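You operate a simulated robot arm through the tools that you are given. There is no shell and no other tool. Be economical: measure what you need, move in short steps, check, and stop when the job is done.

Carry out the task below with a simulated robot arm. There is one attempt and no reset: what you move stays moved.

TASK
Put two of the brass plugs from the top of the trestle table on the pale board.
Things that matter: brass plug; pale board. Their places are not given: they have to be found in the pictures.

It is judged by the outcome, as a careful person would: the job done as asked, and still so three seconds after it is handed in. It fails if anything else is knocked over, pushed out of place, dropped, spilled or broken.

THE ROBOT
A 6-joint arm with a two-finger parallel gripper, fixed in place. Base frame: the origin is at the foot of the arm, x ahead of it, y to its left, z up; the work surface is at about z = 0. Lengths are in m, angles in rad, forces in N, time in s.
With the tool pointing down near the work surface it reaches from about 0.14 to 0.58 m from the base axis. Its first joint turns from -1.152 to 1.152 rad. Payload 2.1 kg.
Tool frame: the origin (TCP) lies between the finger pads and is the grasp point; the fingertips stand 0.03 m ahead of it; z points along the fingers, y is the line along which they close. The gripper opens to 0.094 m. The fingers are 0.028 m wide and 0.01 m thick; the gripper's body (0.05 by 0.096 m) begins 0.055 m behind the TCP.
Orientation is told as [roll, pitch, yaw] about the base's x, y, z axes, in that order, counted from this pose: with the fingers straight down and closing along the base's y, the tool's x points along the base's -x, its y along +y and its z along -z.

THE INTERFACE
- The arm moves only by the tool send_rows. Its argument "moves" is one flat list of numbers, 6 for each row, row after row: the shift along the base's x, y, z in m, then the turn, a rotation vector about the base's x, y, z in rad. In form: [tx, ty, tz, ax, ay, az, tx, ty, tz, ax, ay, az, ...]. A call has 1 to 10 rows; each row shifts and turns the commanded pose from where the row before left it. "claw" is the opening in per cent of the stroke, from 0 (shut) to 100 (fully open), set as the call begins (left out, the last holds). A row lasts 0.2 s, in which the tool goes at most 0.05 m and 0.15 rad; a call with a longer step from one row to the next is refused whole, and so is a gripper value outside its range. A pose out of reach is approached as far as the arm can. The call stops where the force on the tool passes 40 N (or 10 N more than at its start, if that is more) or the arm is blocked; 0.2 s more then pass. The fingers move at their own pace (about 0.072 m/s each) and stop on an object; they squeeze with about 43 N. The grip force told is the motor's: it shows also when the fingers shut on nothing. Time passes only in rows, and 0.2 s behind the last, so rows that do not move let the fingers close. It gives the time, the measured TCP pose, the force on the tool (base axes), the opening and the grip force at its end, in the units of the frame above (readings bear some noise), and new pictures: "pictures" is both (left out), scene, wrist or none.
- Cameras (640 x 400 px; columns grow to the right, rows downward): "scene" is fixed at [0.0434, -0.3612, 0.4859]; the picture's right is [0.88, -0.48, 0.00], its down [-0.26, -0.47, -0.84] and it looks along [0.41, 0.74, -0.54] (base axes); focal length 333 px, centre (320, 200). "wrist" rides on the gripper at [-0.037, 0, -0.058] in the tool frame; the picture's right is [0.00, -1.00, 0.00], its down [0.97, 0.00, -0.24] and it looks along [0.24, 0.00, 0.97] (tool axes); focal length 218 px, centre (320, 200).
- measure_at(camera, pixels): for up to 12 pixels [column, row] of the newest picture of that camera ("zoom" is the newest enlarged one), the place [x, y, z] in the base frame of the surface seen there, good to about 0.002 m. No time passes.
- enlarge(camera, box): a new picture of the part [left, top, right, bottom] of that camera's present view, enlarged. No time passes.
- job_done(): hands the job in; it is judged then, once.

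Work in short steps. Measure before you move; look again where a grasp or a placing could have gone wrong, and mend it. You have 60 turns and 120 pictures in all, the two below and enlarged ones among them. Open the gripper and draw the arm clear of the work before you hand the job in, unless the task says otherwise; then end with one line.

The tools are called after "Request:" as a command line: name --argument value ..., lists and objects as JSON in quotes. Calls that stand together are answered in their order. send_rows: Moves the arm, as the interface text tells. Its arguments: {"type":"object","properties":{"moves":{"type":"array","items":{"type":"number"}},"claw":{"type":"number"},"pictures":{"type":"string","enum":["both","scene","wrist","none"]}},"required":["moves"]} The other tools are called the same way: measure_at (camera, pixels) gives the place of the surface under pixels of a picture; enlarge (camera, box) takes an enlarged picture of a part of a camera's view; job_done () hands the job in.

At the start:

```text
time_s: 0.0
ee_pos: [0.3196, 0.1387, 0.2976]
orientation: [-0.001, 0.001, 0.001]
ft_force: [0.1, 0.0, 0.6]
width: 0.0939
grasp_force: 0.0
```

scene: 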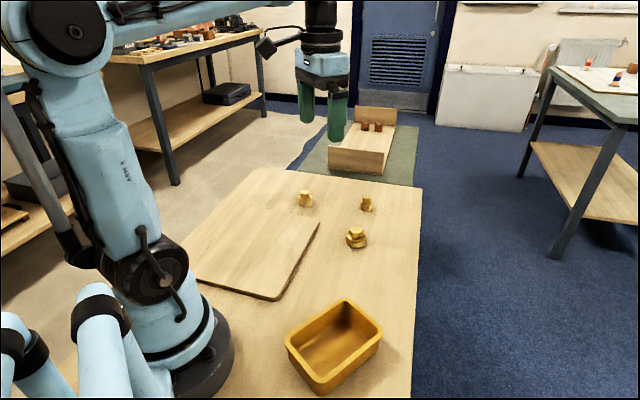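
wrist: 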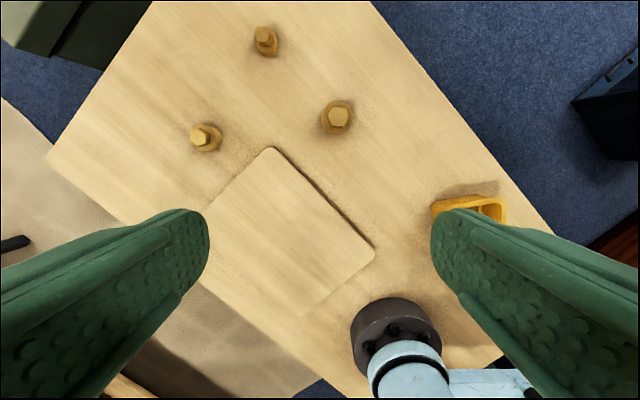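

The pictures show three brass-coloured plugs near scene pixels (305,198), (367,204) and (356,238), and a pale board near (255,245). I'll enlarge these areas and measure them.

Request:
enlarge --camera "scene" --box '[270, 90, 430, 260]'

Request:
measure_at --camera "scene" --pixels '[[305, 192], [305, 204], [366, 199], [367, 209], [356, 231], [356, 246], [318, 222], [277, 297], [198, 277], [255, 245], [375, 127], [400, 280]]'

Request:
enlarge --camera "wrist" --box '[160, 0, 400, 280]'

Request:
measure_at --camera "wrist" --pixels '[[265, 35], [267, 50], [200, 135], [212, 140], [338, 116], [325, 120], [270, 150], [372, 250], [210, 207], [305, 316], [280, 230], [238, 60]]'

```text
2.35 times, centred on (350, 175) of scene
```

zoom: 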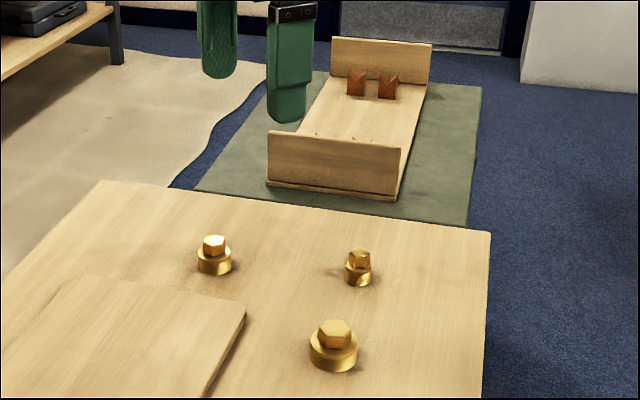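

```text
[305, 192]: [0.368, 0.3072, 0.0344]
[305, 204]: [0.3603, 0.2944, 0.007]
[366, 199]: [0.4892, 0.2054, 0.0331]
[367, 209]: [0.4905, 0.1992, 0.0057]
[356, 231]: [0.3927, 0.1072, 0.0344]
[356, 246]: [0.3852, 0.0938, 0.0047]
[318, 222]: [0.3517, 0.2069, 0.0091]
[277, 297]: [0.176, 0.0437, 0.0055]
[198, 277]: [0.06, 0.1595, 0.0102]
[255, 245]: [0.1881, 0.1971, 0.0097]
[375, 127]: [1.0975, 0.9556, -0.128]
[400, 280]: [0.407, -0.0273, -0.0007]
```

```text
1.43 times, centred on (280, 140) of wrist
```

zoom: 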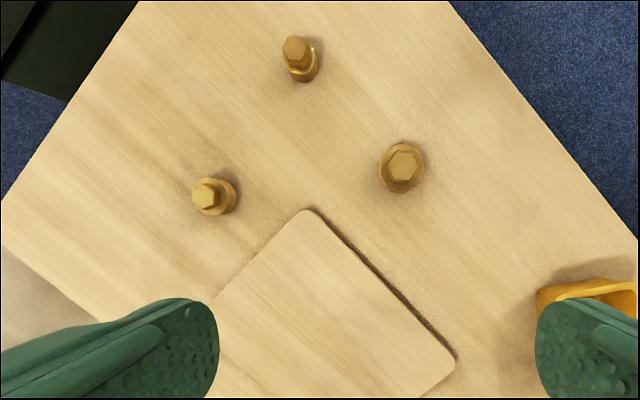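

```text
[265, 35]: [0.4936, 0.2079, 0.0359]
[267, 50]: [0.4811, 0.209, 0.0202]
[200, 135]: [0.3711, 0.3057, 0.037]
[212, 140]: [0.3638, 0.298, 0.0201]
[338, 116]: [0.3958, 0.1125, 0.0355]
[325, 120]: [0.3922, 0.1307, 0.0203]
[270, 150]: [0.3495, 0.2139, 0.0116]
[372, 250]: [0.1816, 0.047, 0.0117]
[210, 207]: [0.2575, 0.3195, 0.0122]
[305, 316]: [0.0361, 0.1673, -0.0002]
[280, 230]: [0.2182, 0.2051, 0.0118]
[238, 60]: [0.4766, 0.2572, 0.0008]
```

All three plugs are about 0.037 m high, and the board's top is at z≈0.011. I'll start with the plug at (0.396, 0.112) and move above it with the gripper open.

Request:
send_rows --moves '[0.0153, -0.0053, -0.0395, 0, 0, 0, 0.0153, -0.0053, -0.0395, 0, 0, 0, 0.0153, -0.0053, -0.0395, 0, 0, 0, 0.0153, -0.0053, -0.0395, 0, 0, 0, 0.0153, -0.0053, -0.0395, 0, 0, 0, 0, 0, 0, 0, 0, 0]' --claw 100

```text
time_s: 1.4
ee_pos: [0.3963, 0.1086, 0.1008]
orientation: [0.0, 0.002, -0.001]
ft_force: [-0.7, 1.1, -0.1]
width: 0.0939
grasp_force: 0.0
```

scene: 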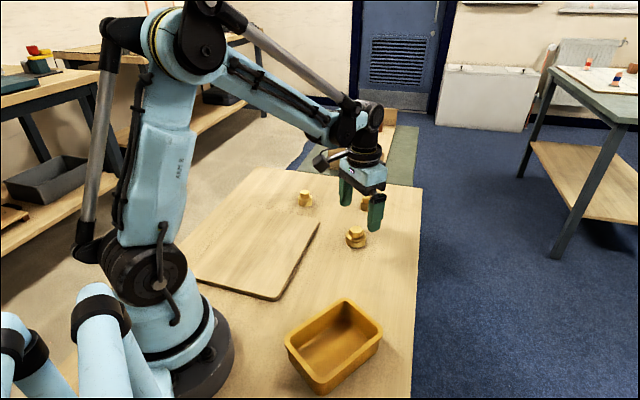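
wrist: 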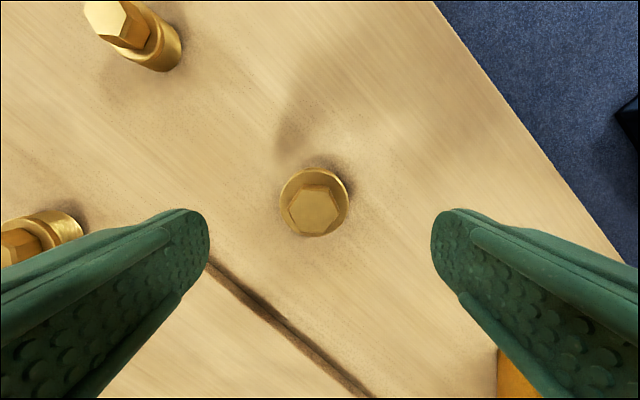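

The plug is now at about (314,207) in the wrist view. I'll measure it from here.

Request:
measure_at --camera "wrist" --pixels '[[314, 210], [283, 202], [345, 202], [314, 174], [314, 233], [450, 350], [300, 350]]'

```text
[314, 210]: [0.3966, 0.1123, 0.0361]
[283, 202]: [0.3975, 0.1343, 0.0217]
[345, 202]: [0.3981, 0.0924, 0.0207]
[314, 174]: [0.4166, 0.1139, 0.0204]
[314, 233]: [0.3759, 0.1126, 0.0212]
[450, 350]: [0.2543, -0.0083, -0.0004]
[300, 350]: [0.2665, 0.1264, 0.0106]
```

The plug's centre is (0.397, 0.113) and its flange is 0.042 m across. I'll shift y by +0.004, descend to TCP z≈0.036, then close.

Request:
send_rows --moves '[0.0005, 0.004, -0.02, 0, 0, 0, 0, 0, -0.0225, 0, 0, 0, 0, 0, -0.0225, 0, 0, 0, 0, 0, 0, 0, 0, 0]' --pictures "wrist"

Request:
send_rows --moves '[0, 0, 0, 0, 0, 0, 0, 0, 0, 0, 0, 0, 0, 0, 0, 0, 0, 0, 0, 0, 0, 0, 0, 0]' --claw 30

```text
time_s: 2.4
ee_pos: [0.3944, 0.1164, 0.0372]
orientation: [0.0, 0.001, 0.0]
ft_force: [-0.5, 0.7, -0.9]
width: 0.094
grasp_force: 0.0
```

wrist: 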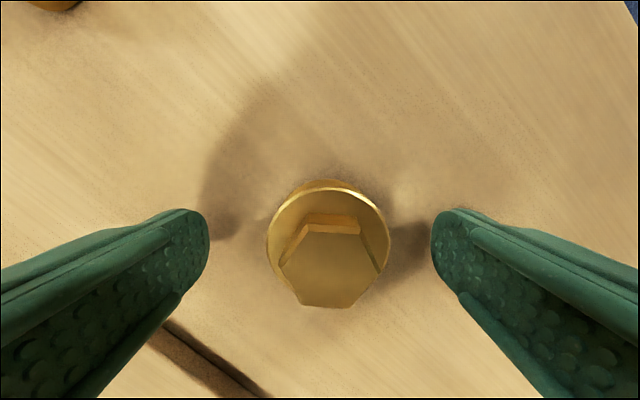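

```text
time_s: 3.4
ee_pos: [0.3954, 0.1164, 0.0356]
orientation: [0.0, 0.0, 0.001]
ft_force: [-0.9, -0.4, -0.9]
width: 0.0447
grasp_force: 43.0
```

scene: 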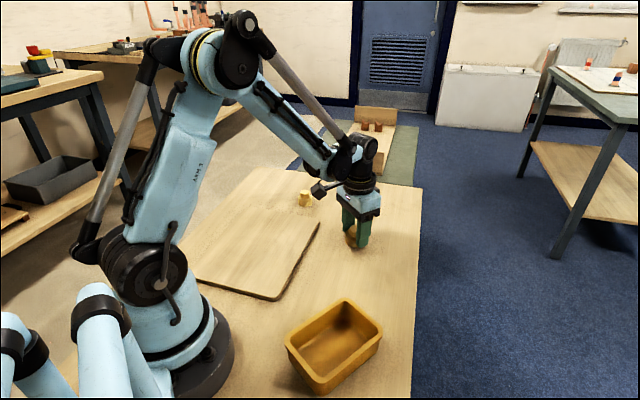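
wrist: 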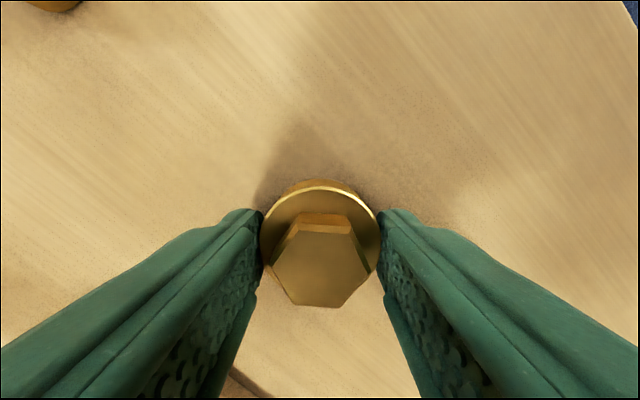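

The grip is firm: width 0.0447, force 43 N. I'll lift by 0.08 and carry the plug to above (0.20, 0.16) on the board.

Request:
send_rows --moves '[0, 0, 0.04, 0, 0, 0, 0, 0, 0.04, 0, 0, 0, -0.039, 0.009, 0, 0, 0, 0, -0.039, 0.009, 0, 0, 0, 0, -0.039, 0.009, 0, 0, 0, 0, -0.039, 0.009, 0, 0, 0, 0, -0.039, 0.009, 0, 0, 0, 0, 0, 0, 0, 0, 0, 0]'

```text
time_s: 5.2
ee_pos: [0.2006, 0.1596, 0.1164]
orientation: [0.001, 0.001, -0.001]
ft_force: [-0.1, 1.1, -1.9]
width: 0.0445
grasp_force: 42.9
```

scene: 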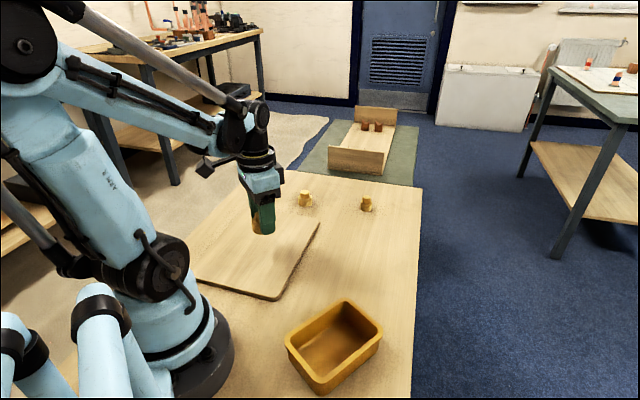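
wrist: 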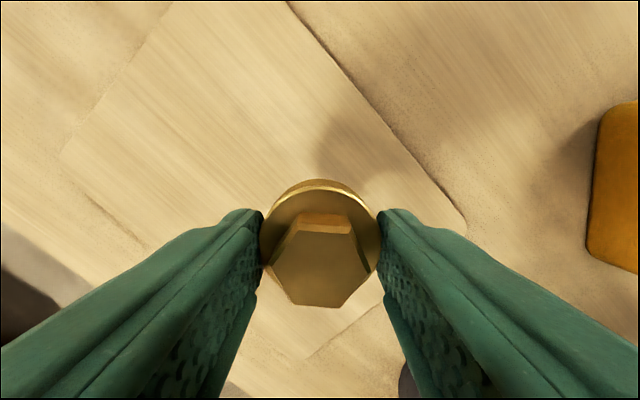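

The plug hangs over the board. I'll measure the board's extent from here.

Request:
measure_at --camera "wrist" --pixels '[[464, 222], [310, 355], [62, 155], [170, 5], [290, 5], [250, 130], [230, 385], [130, 225]]'

```text
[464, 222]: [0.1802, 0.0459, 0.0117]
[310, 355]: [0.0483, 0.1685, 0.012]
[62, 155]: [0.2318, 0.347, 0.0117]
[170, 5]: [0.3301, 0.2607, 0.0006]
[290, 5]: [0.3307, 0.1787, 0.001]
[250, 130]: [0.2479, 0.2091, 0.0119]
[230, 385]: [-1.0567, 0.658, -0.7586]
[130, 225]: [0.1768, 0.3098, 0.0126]
```

The board spans (0.18, 0.046), (0.05, 0.168), (0.23, 0.347) and (0.35, 0.21), so (0.20, 0.16) is well inside. I'll lower the plug, stopping just above contact at z≈0.048.

Request:
send_rows --moves '[0, 0, -0.025, 0, 0, 0, 0, 0, -0.025, 0, 0, 0, 0, 0, -0.013, 0, 0, 0, 0, 0, -0.004, 0, 0, 0, 0, 0, 0, 0, 0, 0]'

```text
time_s: 6.4
ee_pos: [0.2005, 0.1597, 0.048]
orientation: [-0.001, -0.001, -0.001]
ft_force: [-0.3, -0.6, -1.4]
width: 0.0446
grasp_force: 43.2
```

scene: 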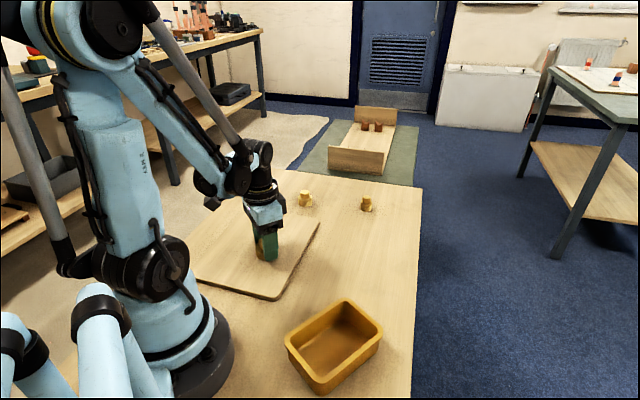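
wrist: 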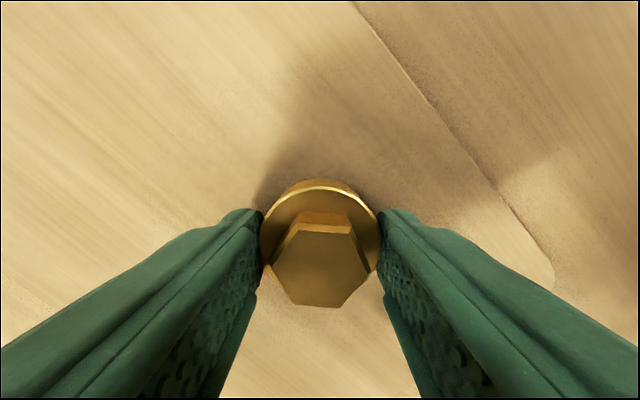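

There is almost no contact force yet at z=0.048. I'll ease down about 1.5 mm until it touches.

Request:
send_rows --moves '[0, 0, -0.001, 0, 0, 0, 0, 0, -0.0005, 0, 0, 0, 0, 0, 0, 0, 0, 0]' --pictures "none"

```text
time_s: 7.2
ee_pos: [0.2022, 0.1591, 0.0468]
orientation: [-0.001, 0.0, 0.0]
ft_force: [-7.7, -9.1, 36.2]
width: 0.0446
grasp_force: 43.0
```

A force of 36 N shows firm contact. I'll back off 0.5 mm and open gently.

Request:
send_rows --moves '[0, 0, 0.0007, 0, 0, 0, 0, 0, 0, 0, 0, 0]' --pictures "none"

Request:
send_rows --moves '[0, 0, 0, 0, 0, 0, 0, 0, 0, 0, 0, 0, 0, 0, 0, 0, 0, 0]' --claw 80 --pictures "wrist"

```text
time_s: 7.8
ee_pos: [0.2015, 0.1604, 0.0479]
orientation: [0.002, -0.002, 0.001]
ft_force: [0.4, 1.0, -1.5]
width: 0.0448
grasp_force: 43.1
```

```text
time_s: 8.6
ee_pos: [0.2024, 0.1597, 0.0482]
orientation: [0.002, 0.0, -0.002]
ft_force: [1.1, -0.9, 0.0]
width: 0.0753
grasp_force: 0.1
```

wrist: 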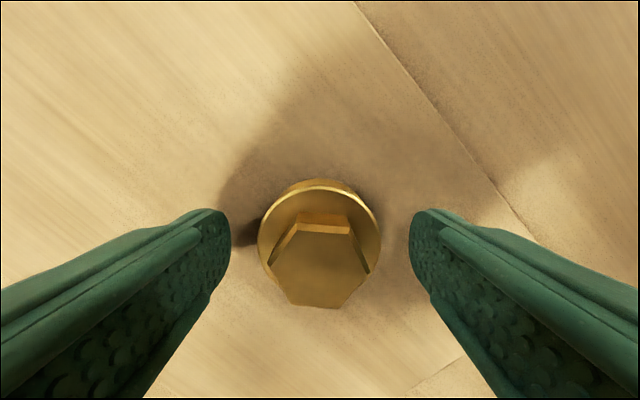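

The first plug stands on the board. I'll lift straight up, then move above the plug at (0.371, 0.306).

Request:
send_rows --moves '[0, 0, 0.04, 0, 0, 0, 0, 0, 0.04, 0, 0, 0, 0.0338, 0.029, -0.005, 0, 0, 0, 0.0338, 0.029, -0.005, 0, 0, 0, 0.0338, 0.029, -0.005, 0, 0, 0, 0.0338, 0.029, -0.005, 0, 0, 0, 0.0338, 0.029, -0.005, 0, 0, 0, 0, 0, 0, 0, 0, 0]' --claw 100

```text
time_s: 10.4
ee_pos: [0.367, 0.3042, 0.1025]
orientation: [0.0, 0.001, 0.001]
ft_force: [0.0, -0.4, 0.0]
width: 0.0941
grasp_force: 0.2
```

scene: 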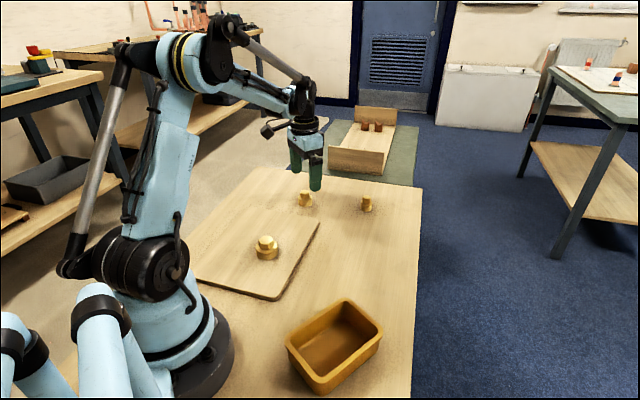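
wrist: 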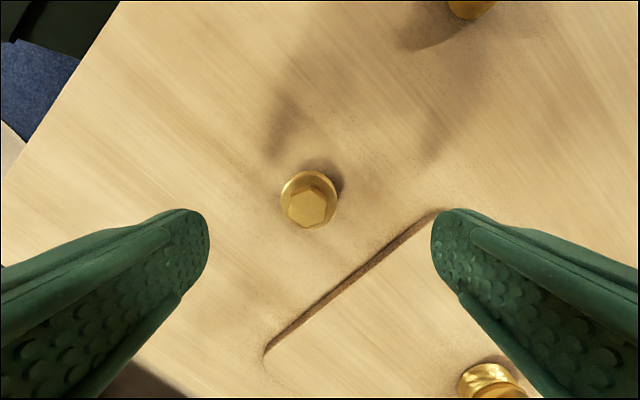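

The second plug is at about (308,205) in the wrist view. I'll measure it, and the board corner near the right finger.

Request:
measure_at --camera "wrist" --pixels '[[308, 207], [283, 200], [335, 200], [308, 174], [308, 227], [432, 211], [380, 255], [268, 350]]'

```text
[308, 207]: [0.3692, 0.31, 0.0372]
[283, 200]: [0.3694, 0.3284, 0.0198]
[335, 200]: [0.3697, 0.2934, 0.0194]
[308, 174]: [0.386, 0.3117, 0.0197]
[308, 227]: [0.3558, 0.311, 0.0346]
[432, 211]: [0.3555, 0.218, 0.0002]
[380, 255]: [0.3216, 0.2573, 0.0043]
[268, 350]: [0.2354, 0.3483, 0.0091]
```

The plug's centre is (0.369, 0.311) and the fingers clear the board edge. I'll shift, descend and close.

Request:
send_rows --moves '[0.002, 0.006, -0.02, 0, 0, 0, 0, 0, -0.0225, 0, 0, 0, 0, 0, -0.0225, 0, 0, 0, 0, 0, 0, 0, 0, 0]' --pictures "wrist"

Request:
send_rows --moves '[0, 0, 0, 0, 0, 0, 0, 0, 0, 0, 0, 0, 0, 0, 0, 0, 0, 0, 0, 0, 0, 0, 0, 0]' --claw 20 --pictures "wrist"

```text
time_s: 11.4
ee_pos: [0.3705, 0.3119, 0.0371]
orientation: [0.001, -0.001, 0.0]
ft_force: [0.8, 0.1, 0.1]
width: 0.0942
grasp_force: 0.1
```

wrist: 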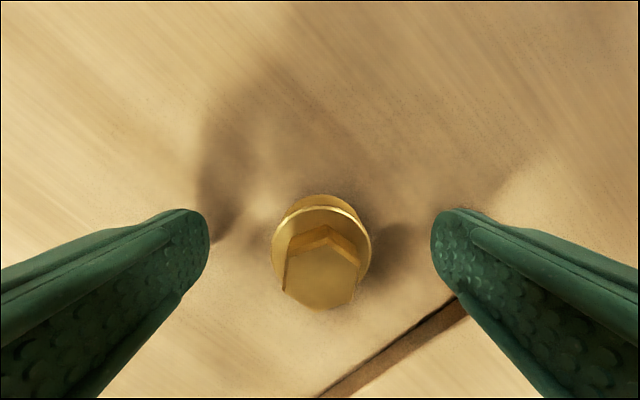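

```text
time_s: 12.4
ee_pos: [0.3694, 0.3124, 0.0374]
orientation: [-0.001, 0.002, -0.001]
ft_force: [0.4, -0.9, -0.3]
width: 0.0366
grasp_force: 43.2
```

wrist: 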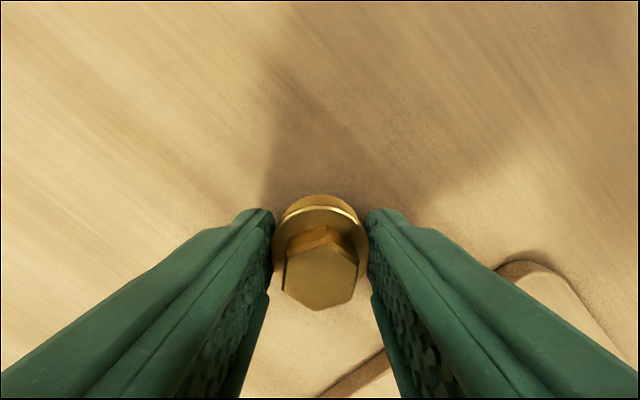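

The second plug is held at width 0.0366. I'll lift it and carry it to above (0.25, 0.245).

Request:
send_rows --moves '[0, 0, 0.04, 0, 0, 0, 0, 0, 0.04, 0, 0, 0, -0.03, -0.017, 0, 0, 0, 0, -0.03, -0.017, 0, 0, 0, 0, -0.03, -0.017, 0, 0, 0, 0, -0.03, -0.016, 0, 0, 0, 0, 0, 0, 0, 0, 0, 0]'

```text
time_s: 14.0
ee_pos: [0.2521, 0.2449, 0.1185]
orientation: [0.001, 0.0, -0.002]
ft_force: [0.0, -1.2, -0.7]
width: 0.0368
grasp_force: 43.2
```

scene: 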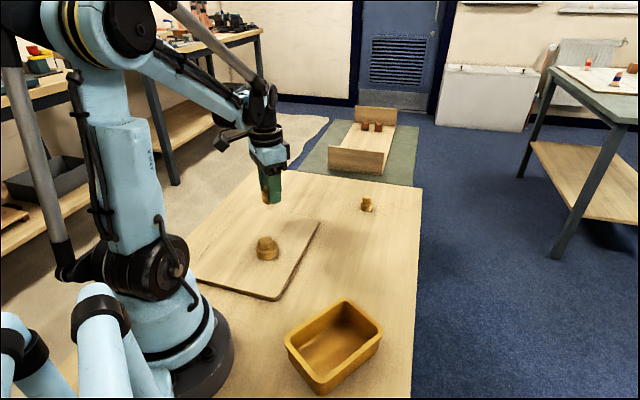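
wrist: 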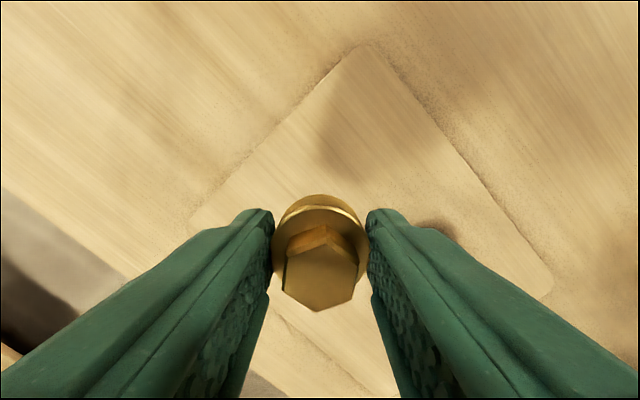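

The plug is over the board and clear of the first one. I'll lower to z≈0.0495, then 1 mm more with the force checked.

Request:
send_rows --moves '[0, 0, -0.025, 0, 0, 0, 0, 0, -0.025, 0, 0, 0, 0, 0, -0.014, 0, 0, 0, 0, 0, -0.004, 0, 0, 0, 0, 0, 0, 0, 0, 0]' --pictures "wrist"

Request:
send_rows --moves '[0, 0, -0.0005, 0, 0, 0, 0, 0, 0, 0, 0, 0]' --pictures "none"

```text
time_s: 15.2
ee_pos: [0.2509, 0.244, 0.0503]
orientation: [0.001, -0.001, 0.0]
ft_force: [0.9, 0.0, -1.0]
width: 0.0367
grasp_force: 42.9
```

wrist: 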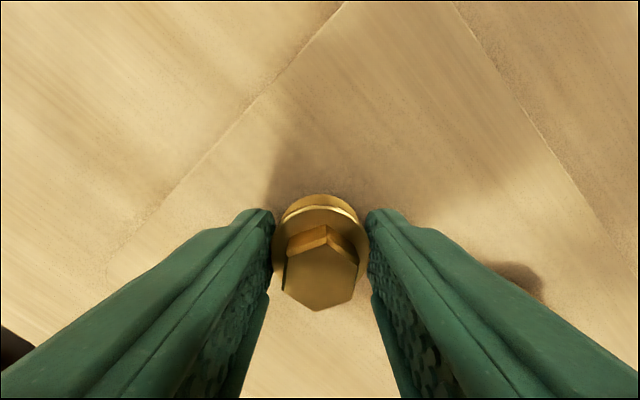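

```text
time_s: 15.8
ee_pos: [0.2523, 0.2443, 0.0498]
orientation: [0.0, 0.001, -0.001]
ft_force: [-0.4, 0.2, -0.5]
width: 0.0366
grasp_force: 43.1
```

No contact force yet, so I'll continue down in half-millimetre steps.

Request:
send_rows --moves '[0, 0, -0.0005, 0, 0, 0, 0, 0, 0, 0, 0, 0]' --pictures "none"

Request:
send_rows --moves '[0, 0, -0.0005, 0, 0, 0, 0, 0, 0, 0, 0, 0]' --pictures "none"

```text
time_s: 16.4
ee_pos: [0.2511, 0.2455, 0.0492]
orientation: [-0.001, 0.001, 0.001]
ft_force: [0.4, 0.0, -0.1]
width: 0.0367
grasp_force: 42.5
```

```text
time_s: 17.0
ee_pos: [0.2525, 0.2439, 0.0491]
orientation: [0.0, -0.001, -0.002]
ft_force: [-0.1, -0.3, -1.5]
width: 0.037
grasp_force: 43.2
```

Request:
send_rows --moves '[0, 0, -0.0005, 0, 0, 0, 0, 0, 0, 0, 0, 0]' --pictures "none"

```text
time_s: 17.6
ee_pos: [0.2512, 0.2444, 0.0482]
orientation: [0.0, 0.001, 0.001]
ft_force: [0.1, -1.3, 10.3]
width: 0.0368
grasp_force: 42.9
```

A force of 10 N shows contact. I'll release with a partial opening.

Request:
send_rows --moves '[0, 0, 0, 0, 0, 0, 0, 0, 0, 0, 0, 0, 0, 0, 0, 0, 0, 0]' --claw 70 --pictures "wrist"

Request:
send_rows --moves '[0, 0, 0.04, 0, 0, 0, 0, 0, 0.04, 0, 0, 0, 0, 0, 0.04, 0, 0, 0, 0.03, 0, 0.03, 0, 0, 0, 0.04, 0, 0.02, 0, 0, 0, 0.04, 0, 0.02, 0, 0, 0, 0, 0, 0, 0, 0, 0]'

```text
time_s: 18.4
ee_pos: [0.2529, 0.2451, 0.0496]
orientation: [-0.001, 0.0, 0.0]
ft_force: [-0.1, -0.6, 0.1]
width: 0.0658
grasp_force: 0.2
```

wrist: 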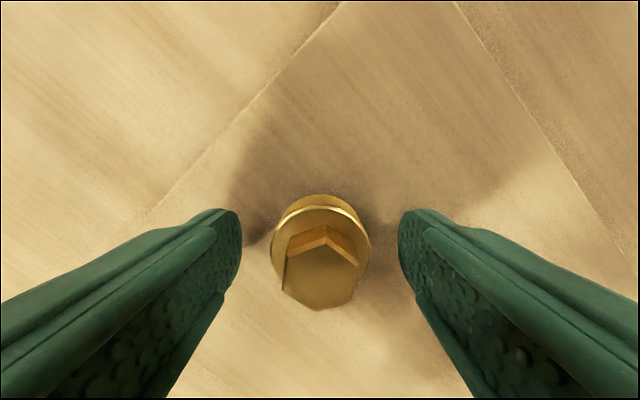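

```text
time_s: 20.0
ee_pos: [0.3628, 0.2445, 0.2373]
orientation: [0.0, 0.0, 0.0]
ft_force: [0.6, 0.6, 0.7]
width: 0.0658
grasp_force: 0.0
```

scene: 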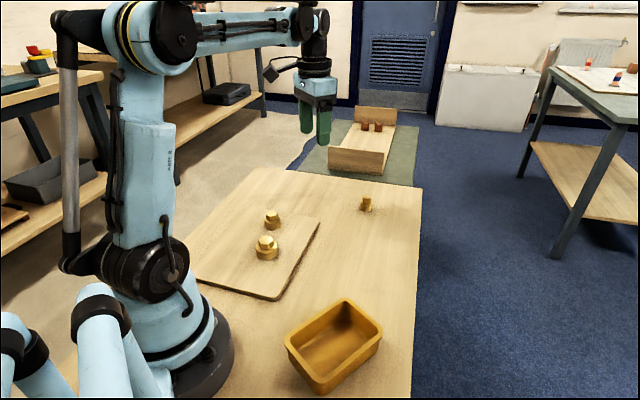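
wrist: 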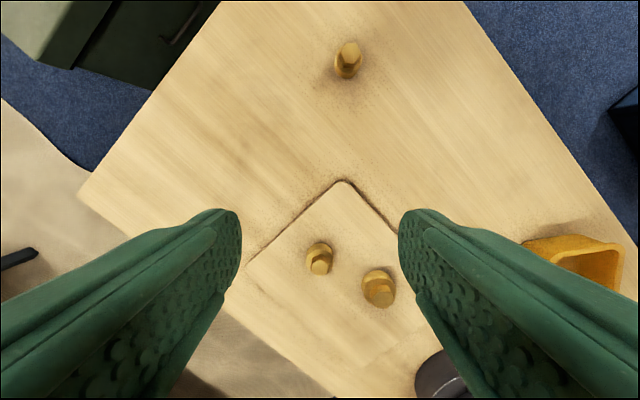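

Both plugs stand upright on the board at wrist pixels (320,260) and (379,289). The third plug and the tray are undisturbed and the arm is clear, so I'll hand the job in.

Request:
job_done

```text
The job is handed in.
```

Two brass plugs now stand upright on the pale board; the third plug and the tray were not moved, and the arm is clear with the gripper open.
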